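You operate a simulated robot arm through the tools that you are given. There is no shell and no other tool.

Carry out the task below with a simulated robot arm. There is one attempt and no reset: what you move stays moved.

## Task
Press the limp print flat under the blotter with the red lip.
Fine: print in the middle of the press bed, then the blotter squarely on its picture, both lips toward the bench's open edge; bed in, then wind down to Snug; watch the blotter till the damp fills it.

It is judged by the outcome, as a careful person would: the job done as asked, and still so three seconds after it is handed in. It fails if anything else is knocked over, pushed out of place, dropped, spilled or broken.

## Robot
A 6-joint arm with a two-finger gripper, fixed in place. Base frame: the origin is at the foot of the arm, x ahead of it, y to its left, z up; the work surface is at about z = 800. Units: mm, rad, N and s.
Its first joint turns from -2.897 to 2.897 rad. Payload 2.45 kg.
The tool frame sits at the grasp point between the pads (the TCP): z along the fingers, y along the line on which they close. The tips reach 20 mm beyond it. The gripper opens to 140 mm. The gripper's body begins 168 mm behind the TCP.
Orientation is told as [roll, pitch, yaw] about the base's x, y, z axes, in that order, counted from this pose: with the fingers straight down and closing along the base's y, the tool's x points along the base's -x, its y along +y and its z along -z.

## Interface
- The arm moves only by the tool play_rows. Its argument "targets" is one flat list of numbers, 7 for each row, row after row: the turn, a rotation vector about the tool's x, y, z in rad, then the shift along the tool's x, y, z in mm, then the finger opening in mm, from 0 to 140. In form: [wx, wy, wz, dx, dy, dz, jaw, wx, wy, wz, dx, dy, dz, jaw, ...]. A call has 1 to 20 rows; each row shifts and turns the commanded pose from where the row before left it, along the tool's axes as they then stand. Rows are played at 5 a second. More than 50 mm and 0.15 rad between two rows, or a gripper value outside its range, and nothing of the call is played. Where a pose cannot be reached the arm comes as near as it can. A force on the tool above 90 N (or 10 N above the force at the start of the call, whichever is more), or a blocked arm, ends the call early, and 0.2 s more pass. Each finger travels about 45 mm/s and halts on what it meets, pressing with about 35 N; the grip force reading is that of the motor and also rises with nothing between the fingers. The clock runs only during rows and for 0.2 s after the last one: add rows that do not move to give the fingers time. The reply holds the time, the measured pose of the TCP, the force on the tool along the base axes, the opening and the grip force, in the units named above and with some noise, with the torque about the TCP (base axes, N m) and any sound that the robot's microphone picked up.
- Cameras (640 x 400 px; columns grow to the right, rows downward): "scene" is fixed at [48.6, 501.7, 1533.8]; the picture's right is [0.23, -0.97, 0.00], its down [-0.81, -0.19, -0.55] and it looks along [0.53, 0.13, -0.84] (base axes); focal length 214 px, centre (320, 200). "wrist" rides on the gripper at [78, 11, -209] in the tool frame; the picture's right is [-0.14, 0.99, 0.00], its down [-0.92, -0.13, -0.37] and it looks along [-0.37, -0.05, 0.93] (tool axes); focal length 280 px, centre (320, 200). There is no depth. A picture from a camera that has moved, and an enlarged one, comes with that camera's place and axes in the base frame and with its lens.
- get_image(camera): a new picture of that camera. No time passes.
- zoom(camera, box): a new picture of the part [left, top, right, bottom] of that camera's present view, enlarged. No time passes.
- finish_job(): hands the job in; it is judged then, once.

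Places have to be worked out from the pictures, the camera data and where the tool is seen. Open the gripper and draw the arm clear of the work before you hand the job in, unless the task says otherwise.

The tools are called after "Emit:" as a command line: name --argument value ..., lists and objects as JSON in quotes. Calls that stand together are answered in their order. play_rows: Moves the arm, as the interface text tells. Its arguments: {"type":"object","properties":{"targets":{"type":"array","items":{"type":"number"}}},"required":["targets"]} The other tools are called the same way: get_image (camera) takes a picture; zoom (camera, box) takes an enlarged picture of a part of a camera's view; finish_job () hands the job in.

At the start:

```text
time: 0.0
tcp_pos: [510.4, 453.9, 1282.1]
tool_rot: [0.001, 0.002, 0.0]
ft_force: [-0.4, -0.4, -0.1]
wrist_torque: [0.01, 0.02, 0.0]
opening: 140.0
grip_force: 0.0
```

scene: 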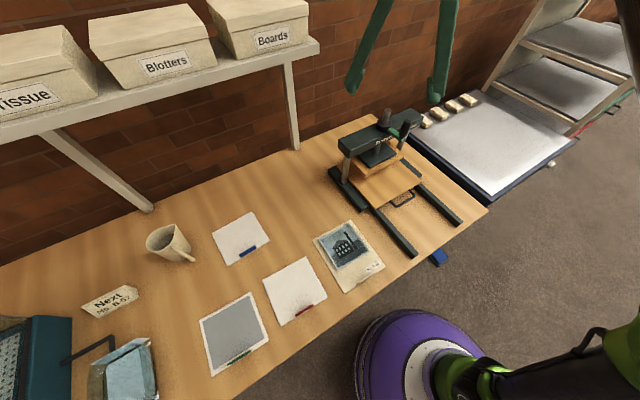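
wrist: 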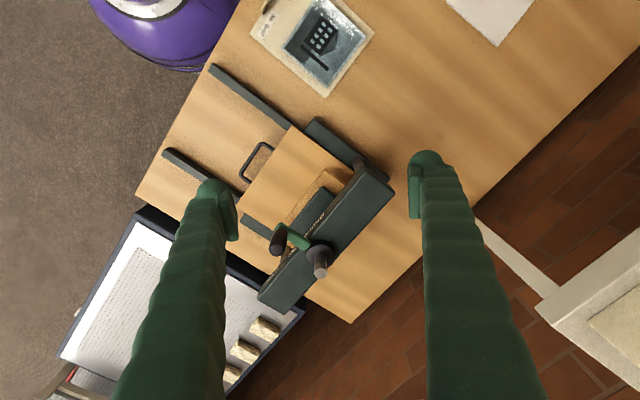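

I start by looking closely at the press, the print and the blotters before moving anything.

Emit:
zoom --camera "scene" --box '[300, 80, 500, 280]'

Emit:
zoom --camera "scene" --box '[180, 200, 400, 380]'

Emit:
zoom --camera "wrist" --box '[140, 0, 440, 320]'

Emit:
zoom --camera "scene" --box '[0, 250, 200, 400]'

```text
2.00 times, centred on (400, 180) of scene
camera zoom: at [48.6, 501.7, 1533.8], right [0.23, -0.97, 0.0], down [-0.81, -0.19, -0.55], along [0.53, 0.13, -0.84], focal length 429 px, centre (160, 240)
```

zoom: 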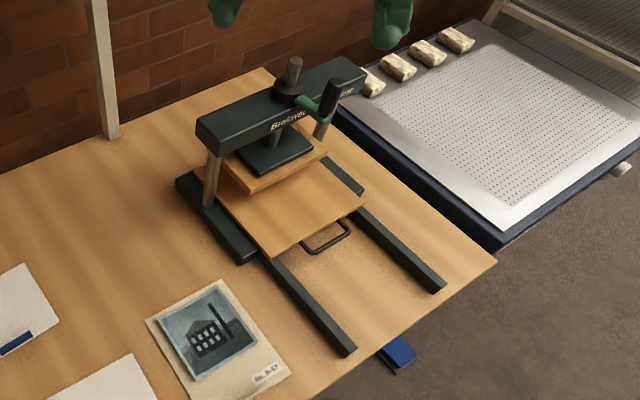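

```text
2.22 times, centred on (290, 290) of scene
camera zoom: at [48.6, 501.7, 1533.8], right [0.23, -0.97, 0.0], down [-0.81, -0.19, -0.55], along [0.53, 0.13, -0.84], focal length 477 px, centre (387, 0)
```

zoom: 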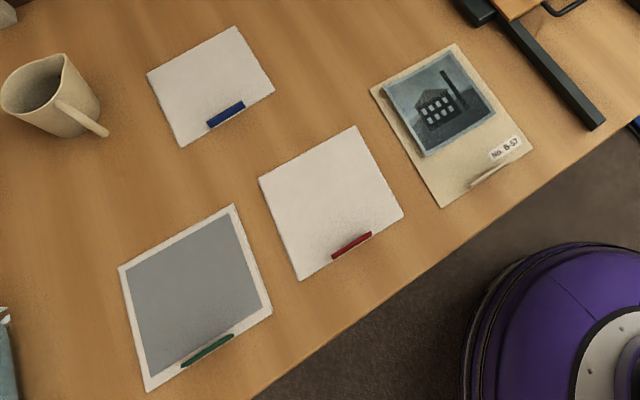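

```text
1.25 times, centred on (290, 160) of wrist
camera zoom: at [431.0, 465.1, 1491.5], right [0.14, 0.99, 0.0], down [0.92, -0.13, 0.37], along [0.37, -0.05, -0.93], focal length 350 px, centre (358, 250)
```

zoom: 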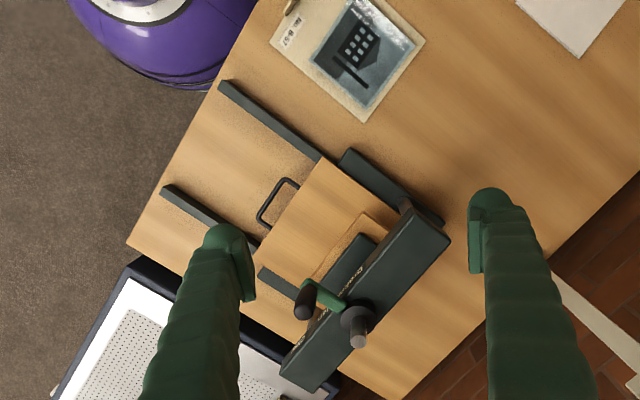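

```text
2.67 times, centred on (100, 325) of scene
camera zoom: at [48.6, 501.7, 1533.8], right [0.23, -0.97, 0.0], down [-0.81, -0.19, -0.55], along [0.53, 0.13, -0.84], focal length 572 px, centre (907, -133)
```

zoom: 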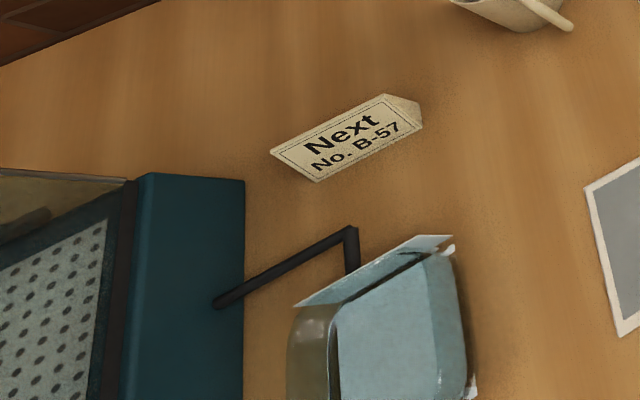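

The print (No. B-57, matching the card) sits left of the press with its lip at the bench edge; the red-lip blotter is further left. I look closer at the press head and bed for the markings.

Emit:
zoom --camera "scene" --box '[340, 95, 430, 165]'

Emit:
zoom --camera "wrist" --box '[220, 120, 400, 320]'

Emit:
zoom --camera "scene" --box '[310, 220, 480, 300]'

Emit:
zoom --camera "wrist" --box '[230, 0, 400, 110]'

```text
5.71 times, centred on (385, 130) of scene
camera zoom: at [48.6, 501.7, 1533.8], right [0.23, -0.97, 0.0], down [-0.81, -0.19, -0.55], along [0.53, 0.13, -0.84], focal length 1226 px, centre (-51, 600)
```

zoom: 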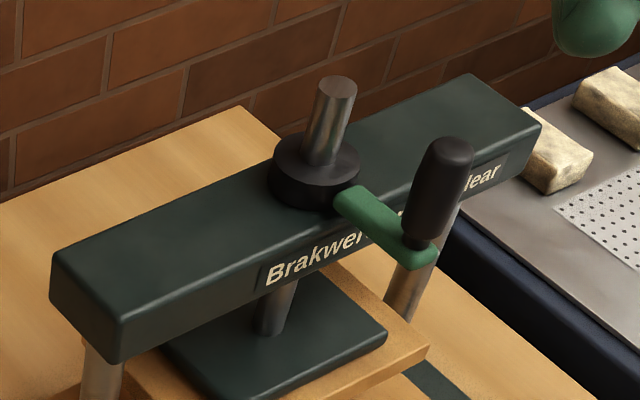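

```text
2.00 times, centred on (310, 220) of wrist
camera zoom: at [431.0, 465.1, 1491.5], right [0.14, 0.99, 0.0], down [0.92, -0.13, 0.37], along [0.37, -0.05, -0.93], focal length 561 px, centre (340, 160)
```

zoom: 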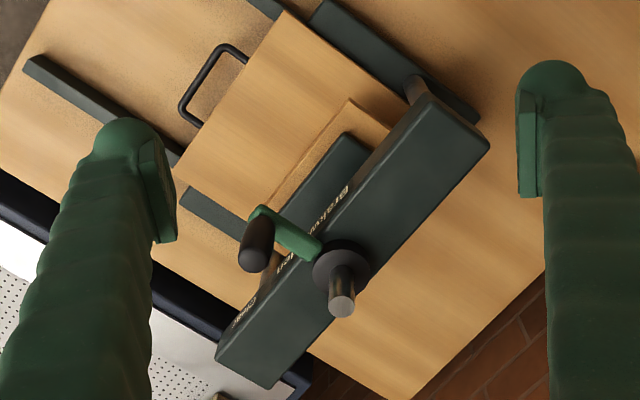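

```text
3.76 times, centred on (395, 260) of scene
camera zoom: at [48.6, 501.7, 1533.8], right [0.23, -0.97, 0.0], down [-0.81, -0.19, -0.55], along [0.53, 0.13, -0.84], focal length 807 px, centre (38, -26)
```

zoom: 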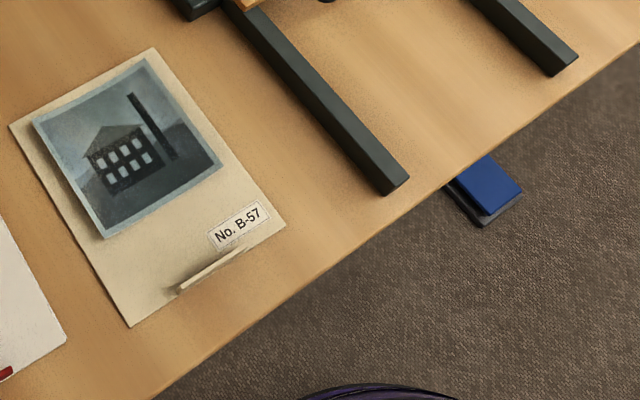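

```text
3.64 times, centred on (315, 55) of wrist
camera zoom: at [431.0, 465.1, 1491.5], right [0.14, 0.99, 0.0], down [0.92, -0.13, 0.37], along [0.37, -0.05, -0.93], focal length 1020 px, centre (338, 727)
```

zoom: 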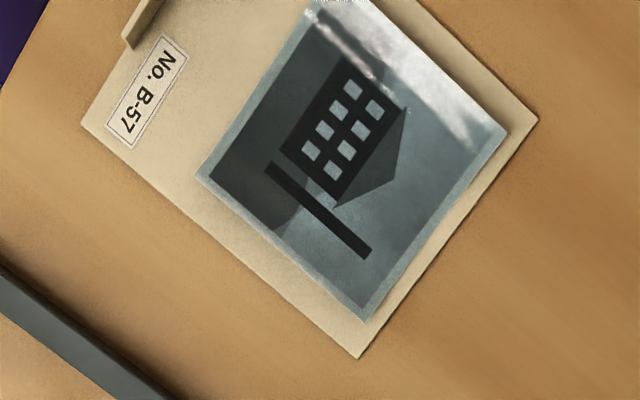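

The beam carries a label ("Brakwell … Clear") and the crank knob I estimate near (658, 369, 1111) with the screw axis near (719, 430). I turn the tool 45° and tilt it, well clear of the press, to read the front of the beam.

Emit:
play_rows --targets '[0, 0, -0.131, 0, 0, 0, 140, 0, 0, -0.131, 0, 0, 0, 140, 0, 0, -0.131, 0, 0, 0, 140, 0, 0, -0.131, 0, 0, 0, 140, 0, 0, -0.131, 0, 0, 0, 140, 0, 0, -0.13, 0, 0, 0, 140, 0, 0, 0, 16.7, -26.7, 25.3, 140, 0, 0, 0, 16.7, -26.7, 25.3, 140, 0, 0, 0, 16.7, -26.7, 25.3, 140, 0, 0, 0, 16.7, -26.7, 25.3, 140, 0, 0, 0, 16.7, -26.7, 25.3, 140, 0, 0, 0, 16.7, -26.7, 25.3, 140, 0, -0.15, 0, 0, 0, 0, 140, 0, -0.15, 0, 0, 0, 0, 140, 0, -0.15, 0, 0, 0, 0, 140, 0, -0.15, 0, 0, 0, 0, 140, 0, 0, 0, 0, 0, 0, 140]'

Emit:
get_image --camera "wrist"

Emit:
get_image --camera "scene"

```text
time: 3.6
tcp_pos: [553.7, 269.7, 1131.3]
tool_rot: [0.0, -0.602, 0.785]
ft_force: [0.1, -0.4, 0.3]
wrist_torque: [-0.01, -0.01, -0.01]
opening: 140.0
grip_force: 0.1
```

```text
taken
camera wrist: at [415.1, 148.9, 1258.9], right [-0.62, 0.78, 0.08], down [0.48, 0.3, 0.83], along [0.62, 0.55, -0.56], focal length 280 px, centre (320, 200)
```

wrist: 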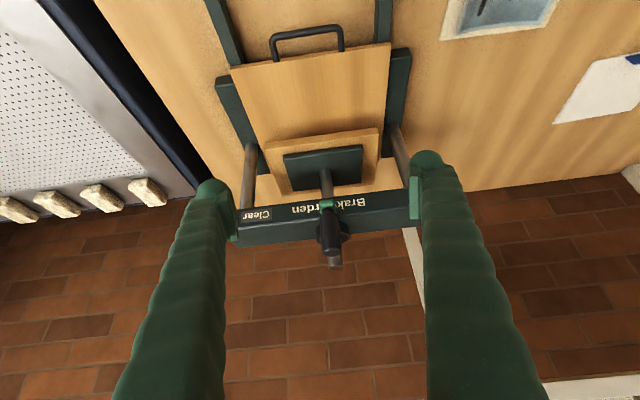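

```text
taken
```

scene: 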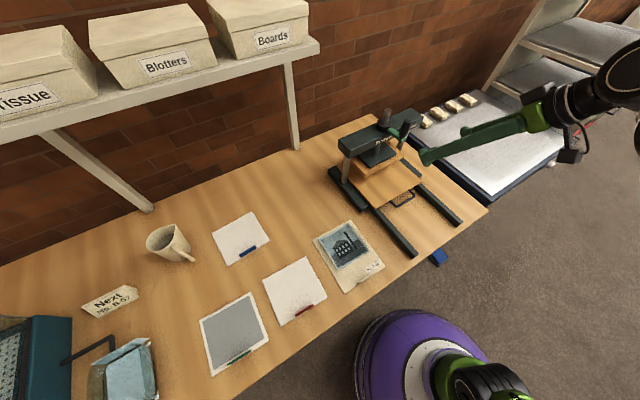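

The beam has a small window reading "Clear" at its right end, which should change to "Snug". I zoom in on the window, the platen, and the bed handle.

Emit:
zoom --camera "wrist" --box '[220, 130, 420, 280]'

Emit:
zoom --camera "wrist" --box '[200, 0, 440, 150]'

```text
2.67 times, centred on (320, 205) of wrist
camera zoom: at [415.1, 148.9, 1258.9], right [-0.62, 0.78, 0.08], down [0.48, 0.3, 0.83], along [0.62, 0.55, -0.56], focal length 748 px, centre (320, 187)
```

zoom: 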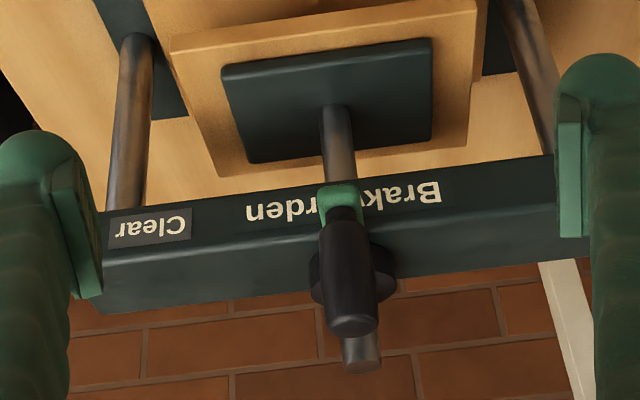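

```text
2.67 times, centred on (320, 75) of wrist
camera zoom: at [415.1, 148.9, 1258.9], right [-0.62, 0.78, 0.08], down [0.48, 0.3, 0.83], along [0.62, 0.55, -0.56], focal length 748 px, centre (320, 533)
```

zoom: 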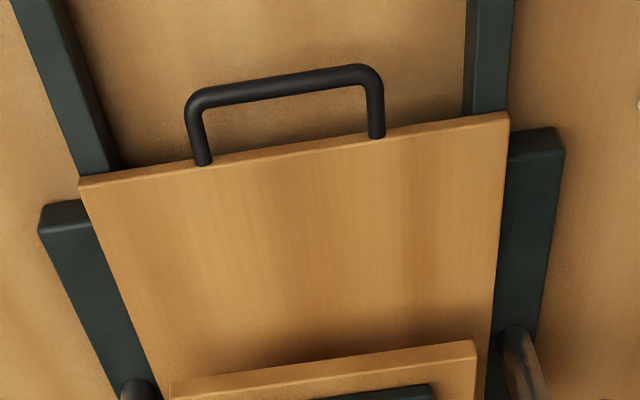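

The bed top is about z=830 with its front edge mid near (587, 308), and the pull handle bar near (564, 285.5, 822). I level the tool, turn it so the fingers close along the bed's sliding direction, and narrow the jaw.

Emit:
play_rows --targets '[0, 0.15, 0, 0, 0, 0, 140, 0, 0.15, 0, 0, 0, 0, 140, 0, 0.15, 0, 0, 0, 0, 140, 0, 0.152, 0, 0, 0, 0, 140, 0, 0, 0.1428, 0, 0, 0, 28, 0, 0, 0.1428, 0, 0, 0, 28, 0, 0, 0.1428, 0, 0, 0, 28, 0, 0, 0.1428, 0, 0, 0, 28, 0, 0, 0.1428, 0, 0, 0, 28, 0, 0, 0.1428, 0, 0, 0, 28, 0, 0, 0.1428, 0, 0, 0, 28, 0, 0, 0.1428, 0, 0, 0, 28, 0, 0, 0.1428, 0, 0, 0, 28, 0, 0, 0.1428, 0, 0, 0, 28, 0, 0, 0.1428, 0, 0, 0, 28, 0, 0, 0, 0, 0, 40, 28, 0, 0, 0, 0, 0, 40, 28, 0, 0, 0, 0, 0, 0, 28]'

Emit:
get_image --camera "wrist"

Emit:
get_image --camera "scene"

```text
refused: row 4 steps farther than a row can; nothing moved
```

```text
taken
camera wrist: at [415.1, 148.9, 1258.9], right [-0.62, 0.78, 0.08], down [0.48, 0.3, 0.83], along [0.62, 0.55, -0.56], focal length 280 px, centre (320, 200)
```

wrist: 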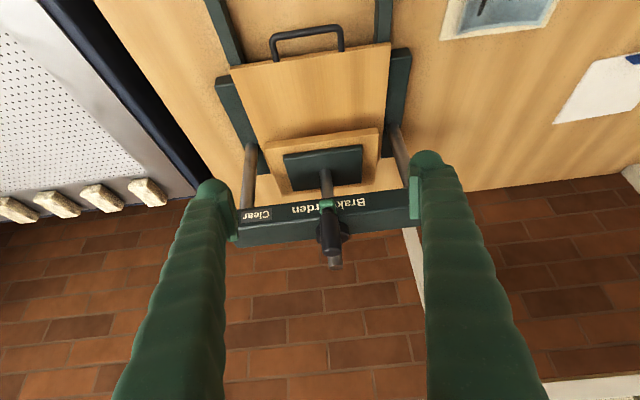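

```text
taken
```

scene: 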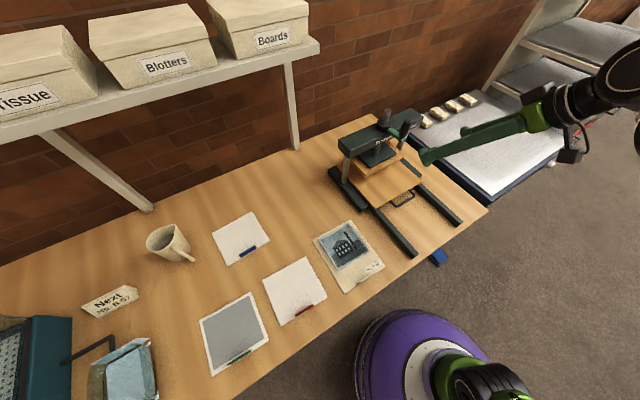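

One row was a hair over the turn limit, so nothing moved; I repeat with smaller turns.

Emit:
play_rows --targets '[0, 0.15, 0, 0, 0, 0, 140, 0, 0.15, 0, 0, 0, 0, 140, 0, 0.15, 0, 0, 0, 0, 140, 0, 0.15, 0, 0, 0, 0, 140, 0, 0, 0.1428, 0, 0, 0, 28, 0, 0, 0.1428, 0, 0, 0, 28, 0, 0, 0.1428, 0, 0, 0, 28, 0, 0, 0.1428, 0, 0, 0, 28, 0, 0, 0.1428, 0, 0, 0, 28, 0, 0, 0.1428, 0, 0, 0, 28, 0, 0, 0.1428, 0, 0, 0, 28, 0, 0, 0.1428, 0, 0, 0, 28, 0, 0, 0.1428, 0, 0, 0, 28, 0, 0, 0.1428, 0, 0, 0, 28, 0, 0, 0.1428, 0, 0, 0, 28, 0, 0, 0, 0, 0, 40, 28, 0, 0, 0, 0, 0, 40, 28, 0, 0, 0, 0, 0, 0, 28]'

Emit:
get_image --camera "wrist"

Emit:
get_image --camera "scene"

```text
time: 7.4
tcp_pos: [552.1, 270.1, 1051.1]
tool_rot: [0.003, 0.0, -0.786]
ft_force: [-0.4, -0.1, 0.4]
wrist_torque: [-0.01, 0.01, 0.01]
opening: 28.1
grip_force: 0.0
```

```text
taken
camera wrist: at [503.5, 333.4, 1259.9], right [0.8, 0.6, 0.0], down [0.56, -0.74, 0.37], along [0.22, -0.29, -0.93], focal length 280 px, centre (320, 200)
```

wrist: 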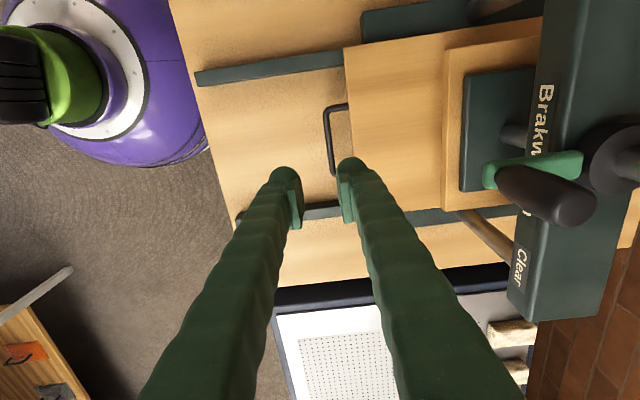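

```text
taken
```

scene: 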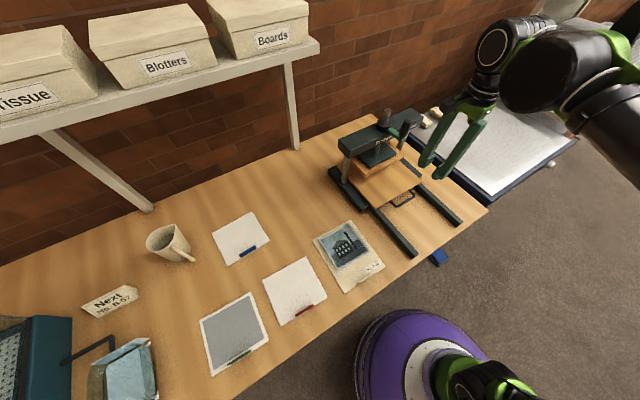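

I zoom to refine the handle position before lowering.

Emit:
zoom --camera "wrist" --box '[290, 80, 390, 200]'

```text
3.33 times, centred on (340, 140) of wrist
camera zoom: at [503.5, 333.4, 1259.9], right [0.8, 0.6, 0.0], down [0.56, -0.74, 0.37], along [0.22, -0.29, -0.93], focal length 935 px, centre (253, 400)
```

zoom: 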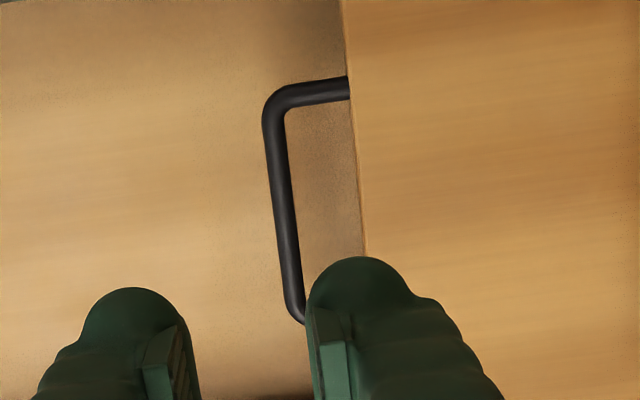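

The bar appears at about (562, 282), so the inner finger must go into the ~28 mm gap between bar and bed. I lower to just above it and check.

Emit:
play_rows --targets '[0, 0, 0, 1, 15, 40, 26, 0, 0, 0, 0, 0, 40, 26, 0, 0, 0, 0, 0, 40, 26, 0, 0, 0, 0, 0, 40, 26, 0, 0, 0, 0, 0, 15, 26, 0, 0, 0, 0, 0, 0, 26]'

Emit:
get_image --camera "wrist"

Emit:
zoom --camera "scene" --box '[360, 130, 480, 230]'

```text
time: 8.8
tcp_pos: [563.3, 282.0, 875.8]
tool_rot: [0.002, 0.002, -0.785]
ft_force: [0.1, -0.5, -0.2]
wrist_torque: [-0.02, 0.01, 0.03]
opening: 26.1
grip_force: 0.1
```

```text
taken
camera wrist: at [514.1, 344.3, 1084.6], right [0.8, 0.6, 0.0], down [0.56, -0.74, 0.37], along [0.22, -0.29, -0.93], focal length 280 px, centre (320, 200)
```

wrist: 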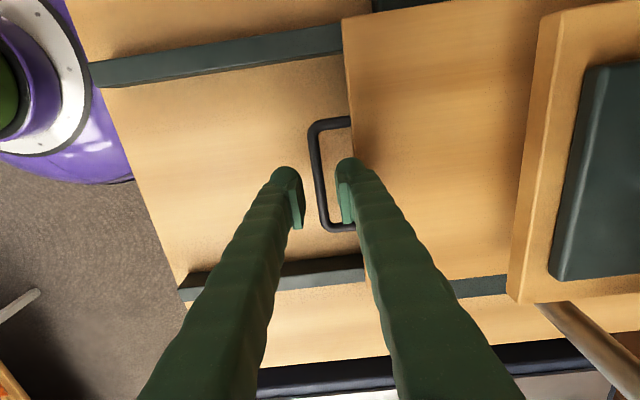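

```text
4.00 times, centred on (420, 180) of scene
camera zoom: at [48.6, 501.7, 1533.8], right [0.23, -0.97, 0.0], down [-0.81, -0.19, -0.55], along [0.53, 0.13, -0.84], focal length 858 px, centre (-80, 280)
```

zoom: 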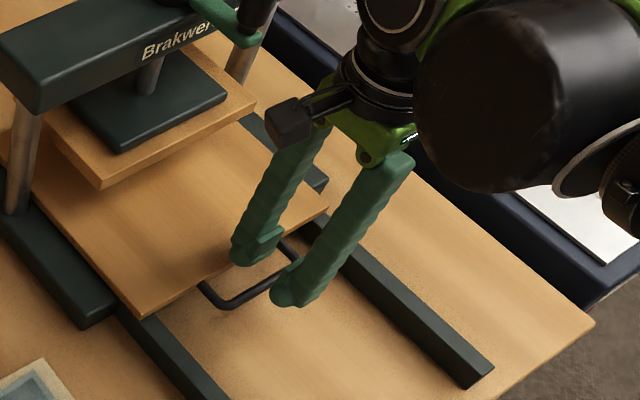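

The inner finger is over the gap in the handle. I lower to z≈827 and then close gently on the bar.

Emit:
play_rows --targets '[0, 0, 0, 0, -1, 16, 26, 0, 0, 0, 0, 0, 16, 26, 0, 0, 0, 0, 0, 16, 26, 0, 0, 0, 0, 0, 0, 26]'

Emit:
play_rows --targets '[0, 0, 0, 0, 0, 0, 4, 0, 0, 0, 0, 0, 0, 4, 0, 0, 0, 0, 0, 0, 4, 0, 0, 0, 0, 0, 0, 4]'

Emit:
zoom --camera "scene" --box '[360, 130, 480, 230]'

```text
time: 9.4
tcp_pos: [562.8, 281.9, 851.8]
tool_rot: [0.005, 0.0, -0.786]
ft_force: [-3.6, -3.3, 66.4]
wrist_torque: [2.23, -0.88, 0.08]
opening: 25.5
grip_force: 0.1
stopped in row 3: the force on the tool passed its limit at 136 N (the readings are from after the stop); the commanded pose is now the measured one
```

```text
time: 9.8
tcp_pos: [564.6, 281.8, 853.2]
tool_rot: [0.005, 0.0, -0.785]
ft_force: [-0.9, 1.6, 43.5]
wrist_torque: [1.0, -0.9, -0.12]
opening: 16.3
grip_force: 21.7
stopped in row 2: the force on the tool passed its limit at 94 N (the readings are from after the stop); the commanded pose is now the measured one
```

```text
4.00 times, centred on (420, 180) of scene
camera zoom: at [48.6, 501.7, 1533.8], right [0.23, -0.97, 0.0], down [-0.81, -0.19, -0.55], along [0.53, 0.13, -0.84], focal length 858 px, centre (-80, 280)
```

zoom: 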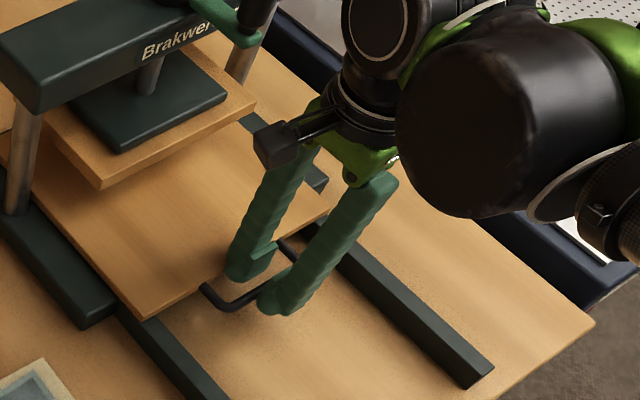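

Contact stopped the descent with the tips near z=832: the torque says the inner finger's outer side sits on the bed's edge. I back up a little and look.

Emit:
play_rows --targets '[0, 0, 0, 0, 0, -14, 16, 0, 0, 0, 0, 0, 0, 16]'

Emit:
zoom --camera "wrist" --box '[260, 90, 400, 250]'

Emit:
zoom --camera "scene" --box '[380, 165, 440, 215]'

```text
time: 10.4
tcp_pos: [564.7, 281.8, 863.3]
tool_rot: [0.004, 0.001, -0.786]
ft_force: [-0.1, 0.2, 0.5]
wrist_torque: [-0.01, -0.03, 0.02]
opening: 16.1
grip_force: 0.0
```

```text
2.50 times, centred on (330, 170) of wrist
camera zoom: at [514.9, 344.4, 1074.3], right [0.8, 0.6, 0.0], down [0.56, -0.74, 0.37], along [0.22, -0.29, -0.93], focal length 701 px, centre (295, 275)
```

zoom: 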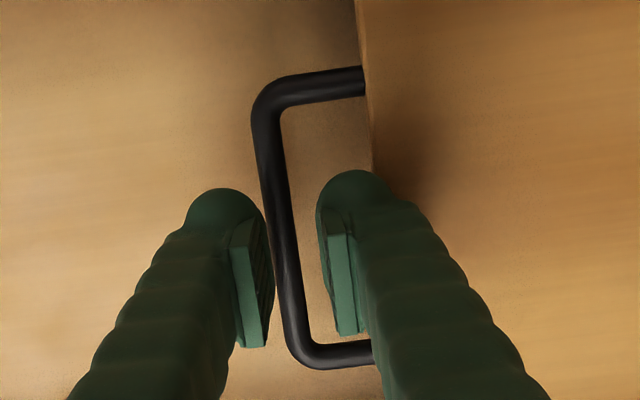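

```text
8.00 times, centred on (410, 190) of scene
camera zoom: at [48.6, 501.7, 1533.8], right [0.23, -0.97, 0.0], down [-0.81, -0.19, -0.55], along [0.53, 0.13, -0.84], focal length 1716 px, centre (-400, 280)
```

zoom: 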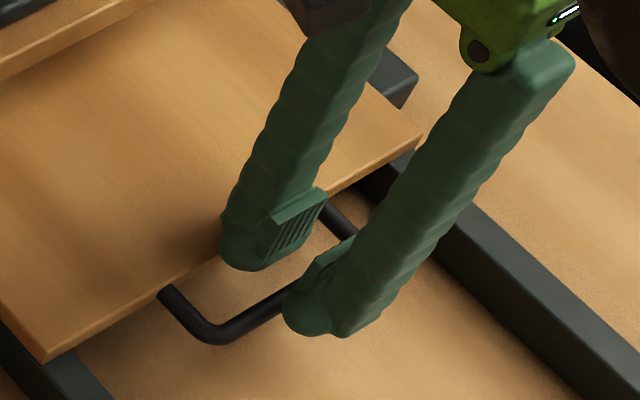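

The fingers are thicker behind the pads than I allowed; the bar is about 6.5 mm outward of the TCP, so with a narrow jaw (20) centred on the bar the inner finger clears the bed edge. I shift and lower slowly.

Emit:
play_rows --targets '[0, 0, 0, -5, -6.5, 0, 20, 0, 0, 0, 0, 0, 0, 20, 0, 0, 0, 0, 0, 8, 20, 0, 0, 0, 0, 0, 8, 20, 0, 0, 0, 0, 0, 6, 20, 0, 0, 0, 0, 0, 6, 20, 0, 0, 0, 0, 0, 5, 20, 0, 0, 0, 0, 0, 0, 20]'

Emit:
zoom --camera "wrist" --box '[260, 90, 400, 250]'

```text
time: 12.2
tcp_pos: [562.9, 273.9, 832.1]
tool_rot: [0.003, 0.0, -0.786]
ft_force: [-1.1, -0.1, 0.4]
wrist_torque: [0.0, -0.02, 0.0]
opening: 19.7
grip_force: 0.2
```

```text
2.50 times, centred on (330, 170) of wrist
camera zoom: at [513.8, 336.8, 1041.4], right [0.8, 0.6, 0.0], down [0.56, -0.74, 0.37], along [0.22, -0.29, -0.93], focal length 701 px, centre (295, 275)
```

zoom: 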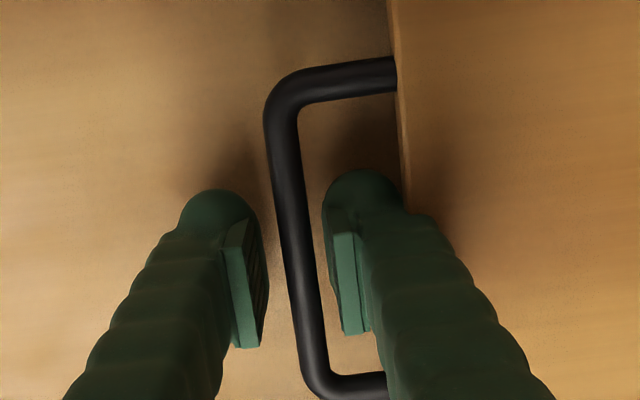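

The fingers straddle the bar with no contact. I lower 3 mm more and close on it.

Emit:
play_rows --targets '[0, 0, 0, 0, 0, 3, 20, 0, 0, 0, 0, 0, 0, 12, 0, 0, 0, 0, 0, 0, 6, 0, 0, 0, 0, 0, 0, 4, 0, 0, 0, 0, 0, 0, 4, 0, 0, 0, 0, 0, 0, 4]'

Emit:
zoom --camera "wrist" --box '[260, 90, 400, 250]'

```text
time: 13.7
tcp_pos: [564.5, 273.2, 829.2]
tool_rot: [0.003, 0.0, -0.785]
ft_force: [-0.3, 0.3, -2.8]
wrist_torque: [-0.02, 0.0, -0.01]
opening: 6.0
grip_force: 32.9
```

```text
2.50 times, centred on (330, 170) of wrist
camera zoom: at [513.9, 337.0, 1038.1], right [0.8, 0.6, 0.0], down [0.56, -0.74, 0.37], along [0.22, -0.29, -0.93], focal length 701 px, centre (295, 275)
```

zoom: 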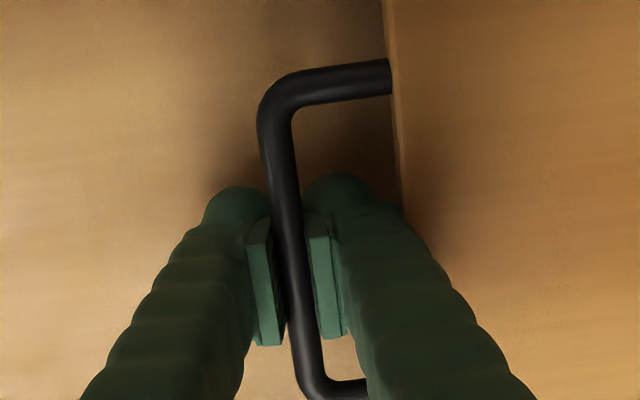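

The bar is held (33 N). I pull the bed outward slowly, 60 mm first.

Emit:
play_rows --targets '[0, 0, 0, 0, -10, 0, 4, 0, 0, 0, 0, -10, 0, 4, 0, 0, 0, 0, -10, 0, 4, 0, 0, 0, 0, -10, 0, 4, 0, 0, 0, 0, -10, 0, 4, 0, 0, 0, 0, -10, 0, 4]'

Emit:
get_image --camera "scene"

Emit:
get_image --camera "wrist"

```text
time: 15.1
tcp_pos: [519.7, 231.5, 828.9]
tool_rot: [0.005, 0.001, -0.785]
ft_force: [-5.6, 5.9, -5.1]
wrist_torque: [-0.04, -0.05, 0.0]
opening: 6.0
grip_force: 33.3
```

```text
taken
```

scene: 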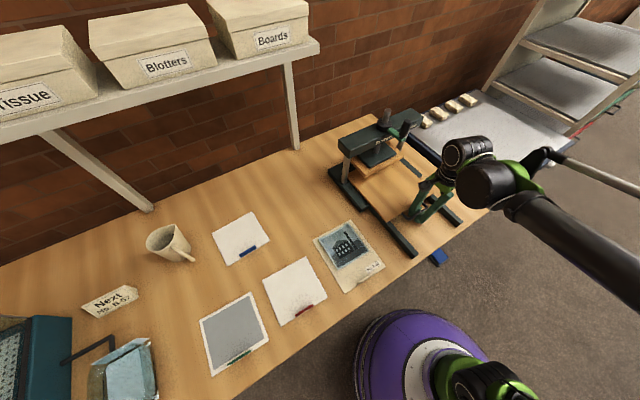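

```text
taken
camera wrist: at [471.6, 294.7, 1038.1], right [0.8, 0.6, 0.0], down [0.56, -0.74, 0.37], along [0.22, -0.29, -0.93], focal length 280 px, centre (320, 200)
```

wrist: 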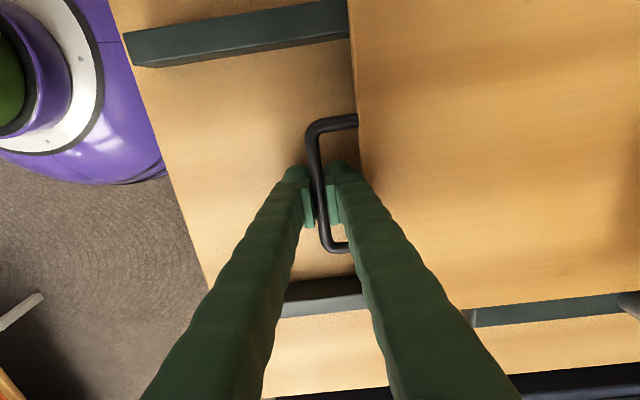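

The bed slides freely; a small sideways force shows the rails run slightly off my 45° line, so I add a little sideways correction and keep pulling.

Emit:
play_rows --targets '[0, 0, 0, 2, -10, 0, 4, 0, 0, 0, 0.4, -10, 0, 4, 0, 0, 0, 0.4, -10, 0, 4, 0, 0, 0, 0.4, -10, 0, 4, 0, 0, 0, 0.4, -10, 0, 4, 0, 0, 0, 0.4, -10, 0, 4, 0, 0, 0, 0.4, -10, 0, 4]'

Emit:
get_image --camera "scene"

Emit:
get_image --camera "wrist"

```text
time: 16.6
tcp_pos: [467.7, 184.5, 828.9]
tool_rot: [0.003, 0.0, -0.785]
ft_force: [23.8, -23.7, 5.6]
wrist_torque: [0.07, 0.06, -0.05]
opening: 6.0
grip_force: 32.3
```

```text
taken
```

scene: 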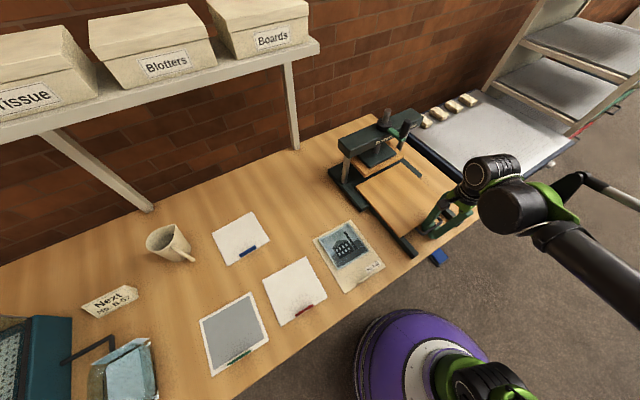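

```text
taken
camera wrist: at [419.4, 247.0, 1037.5], right [0.8, 0.6, 0.0], down [0.56, -0.74, 0.37], along [0.22, -0.29, -0.93], focal length 280 px, centre (320, 200)
```

wrist: 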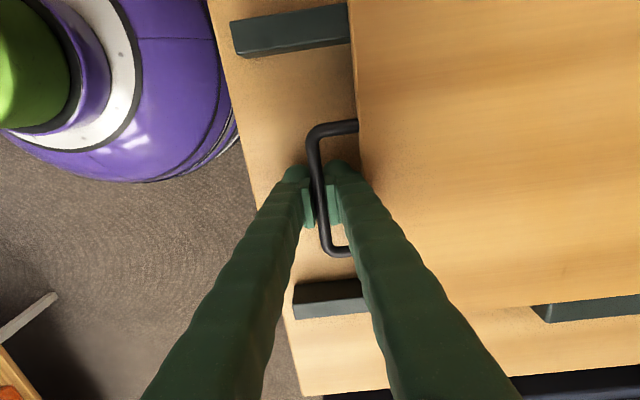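

The sideways force flipped (I over-corrected); the true slide direction comes out at ~44.3°. I undo the offset and continue pulling.

Emit:
play_rows --targets '[0, 0, 0, -2.8, -2, 0, 4, 0, 0, 0, 0.12, -10, 0, 4, 0, 0, 0, 0.12, -10, 0, 4, 0, 0, 0, 0.12, -10, 0, 4, 0, 0, 0, 0.12, -10, 0, 4, 0, 0, 0, 0.12, -8, 0, 4]'

Emit:
get_image --camera "scene"

Emit:
get_image --camera "wrist"

```text
time: 18.1
tcp_pos: [433.0, 149.0, 827.9]
tool_rot: [0.003, 0.001, -0.785]
ft_force: [-15.9, 15.2, -8.5]
wrist_torque: [-0.03, -0.06, -0.04]
opening: 6.1
grip_force: 32.4
```

```text
taken
```

scene: 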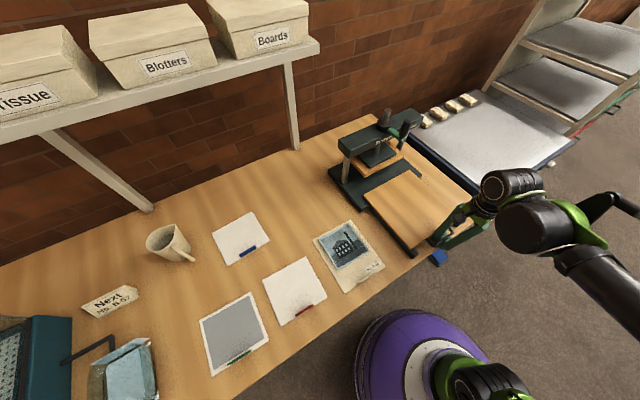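

```text
taken
camera wrist: at [383.9, 211.5, 1037.4], right [0.8, 0.6, 0.0], down [0.56, -0.74, 0.37], along [0.22, -0.29, -0.93], focal length 280 px, centre (320, 200)
```

wrist: 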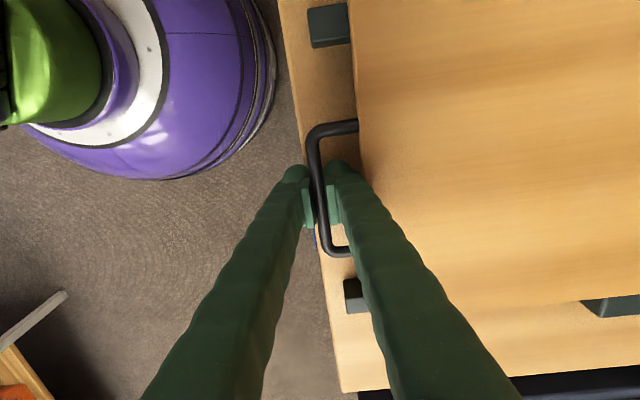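

The bed is about 181 mm out. I inspect whether the whole bed is now clear of the platen.

Emit:
zoom --camera "scene" --box '[320, 100, 500, 270]'

```text
2.35 times, centred on (410, 185) of scene
camera zoom: at [48.6, 501.7, 1533.8], right [0.23, -0.97, 0.0], down [-0.81, -0.19, -0.55], along [0.53, 0.13, -0.84], focal length 505 px, centre (108, 235)
```

zoom: 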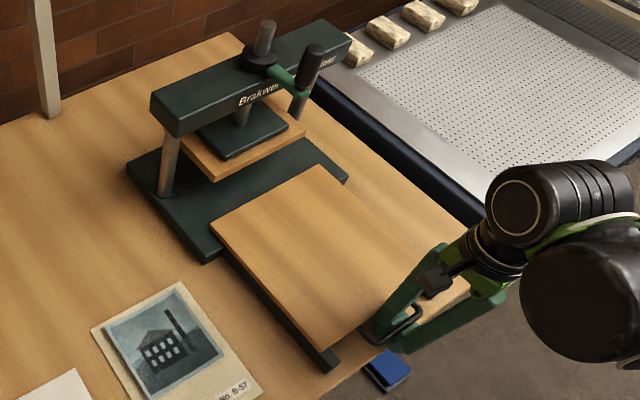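

The bed (about 250×260 mm) is fully clear of the platen, centred near (551, 262). I relieve the side load, release the handle, rise, and go look at the print from above.

Emit:
play_rows --targets '[0, 0, 0, 1.8, 0, 0, 4, 0, 0, 0, 0, 0, 0, 18, 0, 0, 0, 0, 0, 0, 18, 0, 0, 0, 0, 0, -10, 18, 0, 0, 0, 0, 0, -20, 18, 0, 0, 0, 0, 0, -40, 18, 0, 0, 0, 0, 0, -45, 18, 0, 0, 0, 0, 0, -45, 18, 0, 0, 0, 0, 0, -40, 40, 0, 0, 0, 38, 11, 0, 40, 0, 0, 0, 38, 11, 0, 40, 0, 0, 0, 38, 11, 0, 40, 0, 0, 0, 38, 11, 0, 40, 0, 0, 0, 38, 11, 0, 40, 0, 0, 0, 38, 11, 0, 40, 0, 0, 0, 38, 11, 0, 40, 0, 0, 0, 38, 11, 0, 40, 0, 0, 0, 0, 0, 0, 40]'

Emit:
get_image --camera "wrist"

Emit:
get_image --camera "scene"

```text
time: 21.9
tcp_pos: [279.6, 426.1, 1029.1]
tool_rot: [0.003, 0.001, -0.785]
ft_force: [-0.9, 0.9, -0.2]
wrist_torque: [0.0, 0.03, -0.03]
opening: 39.9
grip_force: 0.0
```

```text
taken
camera wrist: at [230.3, 488.5, 1238.7], right [0.8, 0.6, 0.0], down [0.56, -0.74, 0.37], along [0.22, -0.29, -0.93], focal length 280 px, centre (320, 200)
```

wrist: 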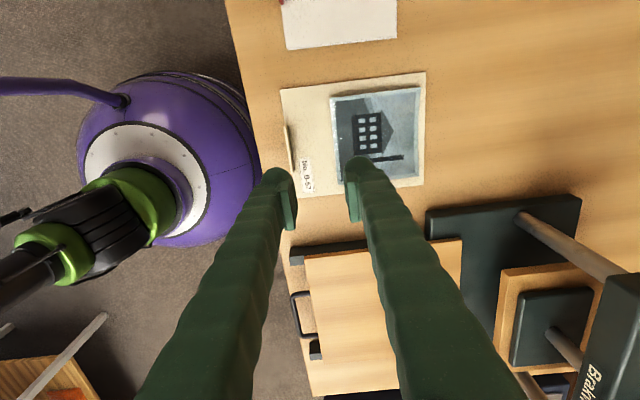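

```text
taken
```

scene: 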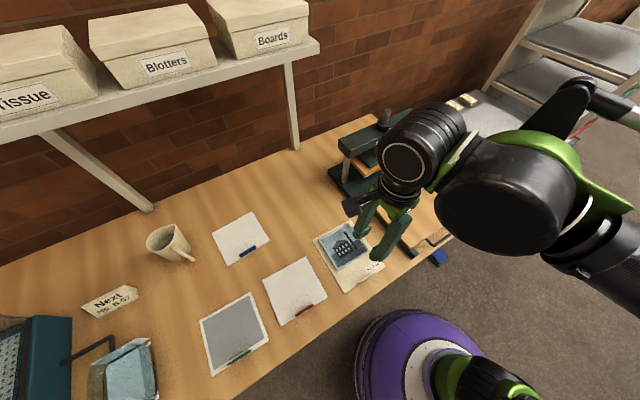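

I zoom on the print and its lip, and on the bed, for measuring.

Emit:
zoom --camera "wrist" --box '[260, 60, 440, 220]'

Emit:
zoom --camera "wrist" --box '[270, 190, 470, 400]'

Emit:
zoom --camera "scene" --box '[300, 210, 400, 300]'

```text
2.50 times, centred on (350, 140) of wrist
camera zoom: at [230.3, 488.5, 1238.7], right [0.8, 0.6, 0.0], down [0.56, -0.74, 0.37], along [0.22, -0.29, -0.93], focal length 701 px, centre (245, 350)
```

zoom: 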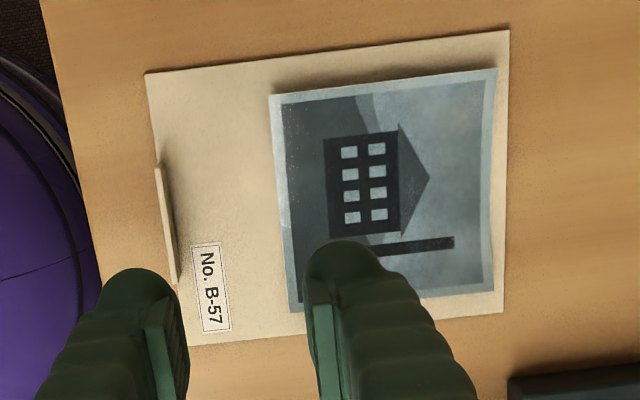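

```text
1.90 times, centred on (370, 295) of wrist
camera zoom: at [230.3, 488.5, 1238.7], right [0.8, 0.6, 0.0], down [0.56, -0.74, 0.37], along [0.22, -0.29, -0.93], focal length 534 px, centre (225, 19)
```

zoom: 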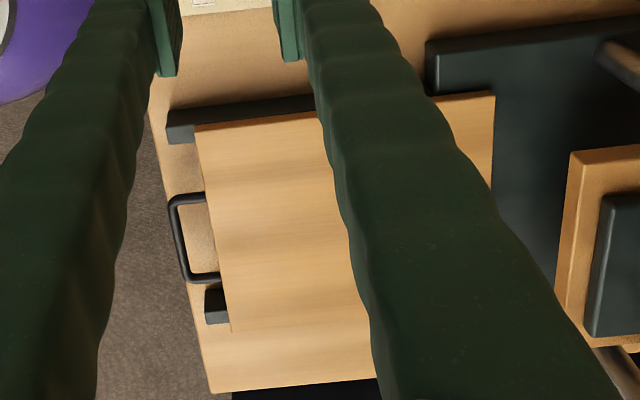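

```text
4.44 times, centred on (350, 255) of scene
camera zoom: at [48.6, 501.7, 1533.8], right [0.23, -0.97, 0.0], down [-0.81, -0.19, -0.55], along [0.53, 0.13, -0.84], focal length 953 px, centre (187, -44)
```

zoom: 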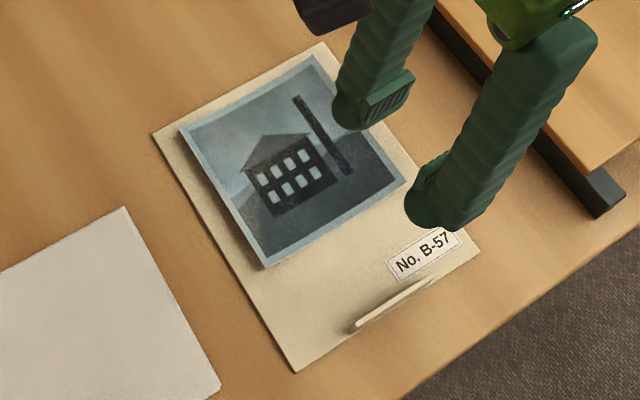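

The lip stands at the middle of the print's outer edge, near (245, 395). I move directly above it and lower for a close look.

Emit:
play_rows --targets '[0, 0, 0, -2, -25, 35, 40, 0, 0, 0, -2, -24, 35, 40, 0, 0, 0, 0, 0, 40, 40, 0, 0, 0, 0, 0, 40, 40, 0, 0, 0, 0, 0, 0, 40]'

Emit:
get_image --camera "wrist"

Emit:
zoom --camera "wrist" --box '[240, 110, 380, 250]'

Emit:
zoom --camera "scene" --box '[310, 220, 410, 310]'

```text
time: 23.1
tcp_pos: [249.1, 388.2, 879.6]
tool_rot: [0.002, -0.001, -0.784]
ft_force: [-0.9, -0.1, 0.0]
wrist_torque: [-0.02, 0.01, 0.0]
opening: 39.8
grip_force: 0.0
```

```text
taken
camera wrist: at [199.6, 451.9, 1087.8], right [0.8, 0.6, 0.0], down [0.56, -0.74, 0.37], along [0.22, -0.29, -0.93], focal length 280 px, centre (320, 200)
```

wrist: 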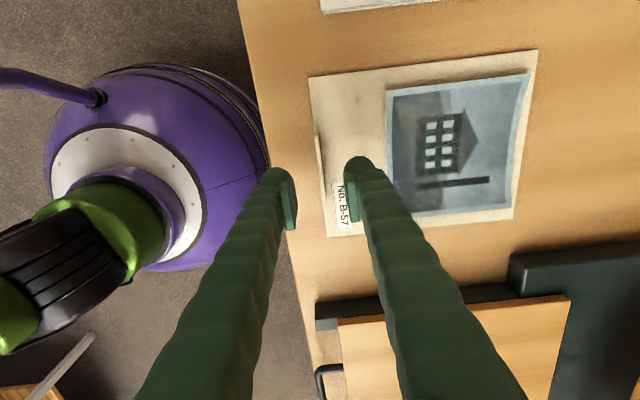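

```text
2.86 times, centred on (310, 180) of wrist
camera zoom: at [199.6, 451.9, 1087.8], right [0.8, 0.6, 0.0], down [0.56, -0.74, 0.37], along [0.22, -0.29, -0.93], focal length 801 px, centre (349, 257)
```

zoom: 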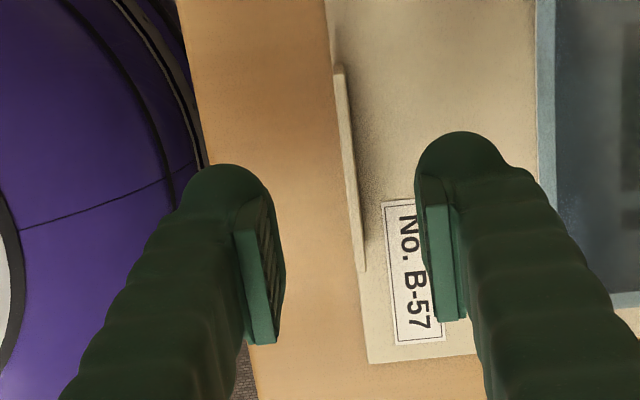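

```text
4.44 times, centred on (360, 265) of scene
camera zoom: at [48.6, 501.7, 1533.8], right [0.23, -0.97, 0.0], down [-0.81, -0.19, -0.55], along [0.53, 0.13, -0.84], focal length 953 px, centre (142, -89)
```

zoom: 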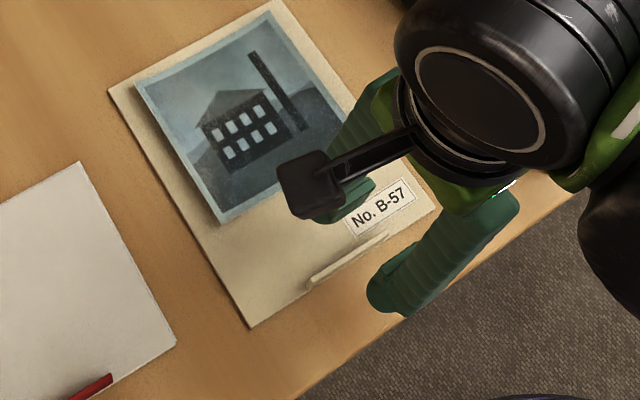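

The lip is centred under the TCP, about 76 mm long and thin, turned ~1.6° from my jaw. I align and lower to just above the print, then look.

Emit:
play_rows --targets '[0, 0, 0.028, 0, 0, 20, 30, 0, 0, 0, 0, 0, 15, 30, 0, 0, 0, 0, 0, 10, 30, 0, 0, 0, 0, 0, 8, 30, 0, 0, 0, 0, 0, 2, 30, 0, 0, 0, 0, 0, 0, 30]'

Emit:
zoom --camera "wrist" --box '[240, 110, 380, 250]'

Emit:
zoom --camera "scene" --box '[310, 220, 410, 310]'

```text
time: 24.4
tcp_pos: [248.0, 390.6, 824.1]
tool_rot: [0.004, 0.0, -0.816]
ft_force: [-0.2, -0.9, 8.1]
wrist_torque: [0.12, -0.14, -0.02]
opening: 30.0
grip_force: 0.3
```

```text
2.86 times, centred on (310, 180) of wrist
camera zoom: at [201.2, 453.0, 1032.7], right [0.81, 0.58, 0.0], down [0.54, -0.76, 0.37], along [0.22, -0.3, -0.93], focal length 801 px, centre (349, 257)
```

zoom: 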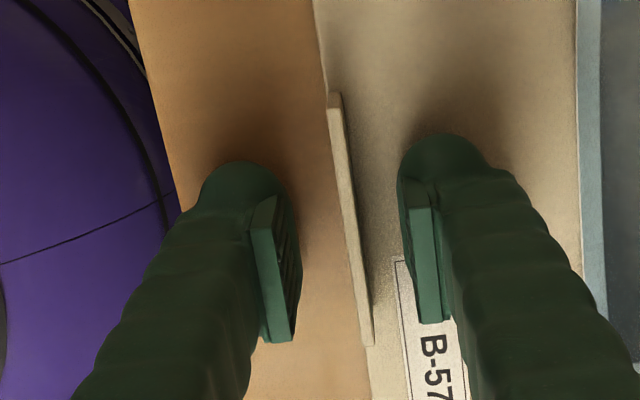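

```text
4.44 times, centred on (360, 265) of scene
camera zoom: at [48.6, 501.7, 1533.8], right [0.23, -0.97, 0.0], down [-0.81, -0.19, -0.55], along [0.53, 0.13, -0.84], focal length 953 px, centre (142, -89)
```

zoom: 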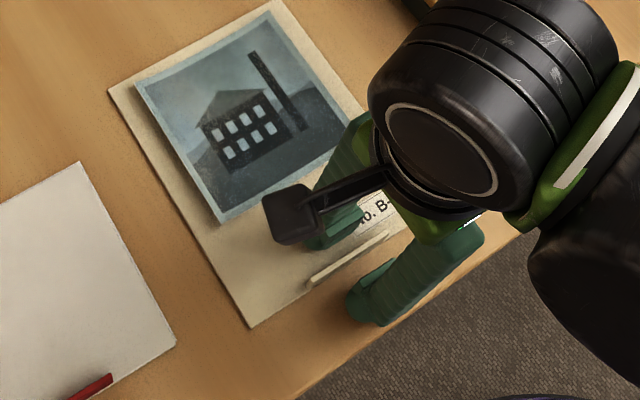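

The inner finger just touches the print (8 N). I raise 1.5 mm and close on the lip.

Emit:
play_rows --targets '[0, 0, 0, 0, 0, -1.5, 30, 0, 0, 0, 0, 0, 0, 12, 0, 0, 0, 0, 0, 0, 0, 0, 0, 0, 0, 0, 0, 0, 0, 0, 0, 0, 0, 0, 0, 0, 0, 0, 0, 0, 0, 0]'

Emit:
zoom --camera "wrist" --box '[240, 110, 380, 250]'

Emit:
zoom --camera "scene" --box '[310, 220, 410, 310]'

```text
time: 25.9
tcp_pos: [249.7, 388.9, 824.7]
tool_rot: [0.002, 0.0, -0.813]
ft_force: [0.2, -0.5, -0.3]
wrist_torque: [0.0, 0.02, 0.03]
opening: 6.0
grip_force: 31.8
```

```text
2.86 times, centred on (310, 180) of wrist
camera zoom: at [201.2, 452.9, 1034.3], right [0.81, 0.58, 0.0], down [0.54, -0.76, 0.37], along [0.22, -0.3, -0.93], focal length 801 px, centre (349, 257)
```

zoom: 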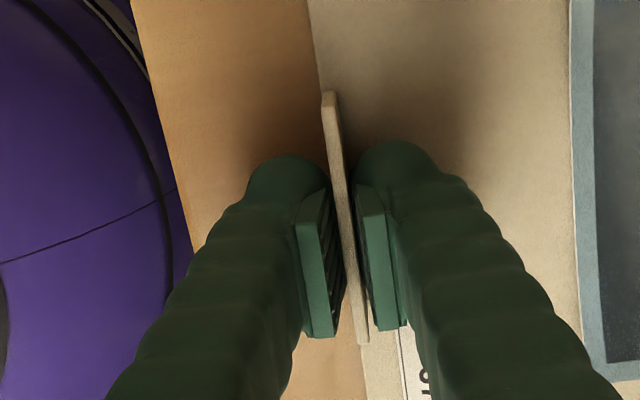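

```text
4.44 times, centred on (360, 265) of scene
camera zoom: at [48.6, 501.7, 1533.8], right [0.23, -0.97, 0.0], down [-0.81, -0.19, -0.55], along [0.53, 0.13, -0.84], focal length 953 px, centre (142, -89)
```

zoom: 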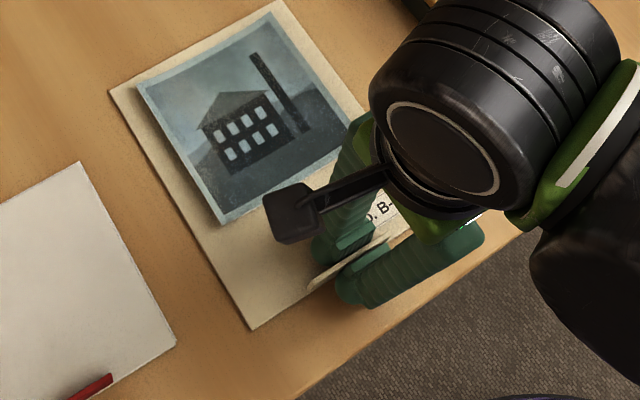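

The lip is gripped (6 mm, 32 N). I lift 20 mm to see how the print behaves.

Emit:
play_rows --targets '[0, 0, 0, 0, 0, -7, 0, 0, 0, 0, 0, 0, -7, 0, 0, 0, 0, 0, 0, -6, 0, 0, 0, 0, 0, 0, 0, 0]'

Emit:
get_image --camera "wrist"

Emit:
zoom --camera "scene" --box '[310, 210, 410, 300]'

```text
time: 26.9
tcp_pos: [248.5, 389.1, 844.3]
tool_rot: [0.003, -0.002, -0.813]
ft_force: [-0.6, -0.2, -0.6]
wrist_torque: [-0.06, 0.08, 0.03]
opening: 5.9
grip_force: 31.7
```

```text
taken
camera wrist: at [201.2, 452.9, 1054.6], right [0.81, 0.58, 0.0], down [0.54, -0.76, 0.37], along [0.22, -0.3, -0.93], focal length 280 px, centre (320, 200)
```

wrist: 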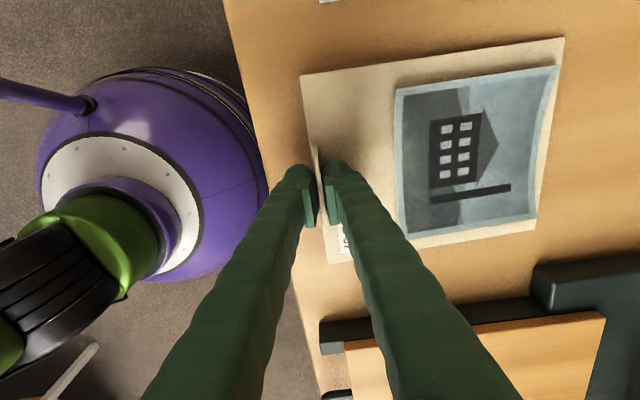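

```text
4.44 times, centred on (360, 255) of scene
camera zoom: at [48.6, 501.7, 1533.8], right [0.23, -0.97, 0.0], down [-0.81, -0.19, -0.55], along [0.53, 0.13, -0.84], focal length 953 px, centre (142, -44)
```

zoom: 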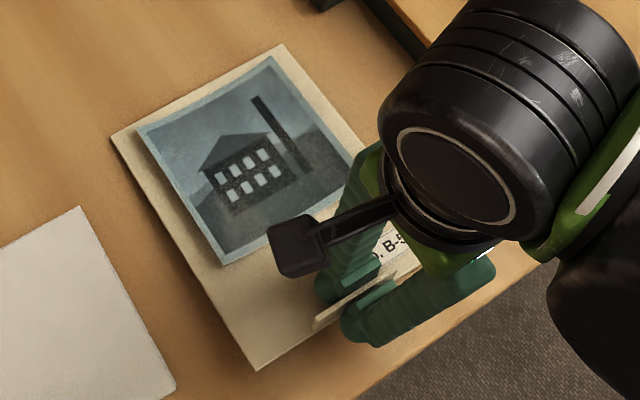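

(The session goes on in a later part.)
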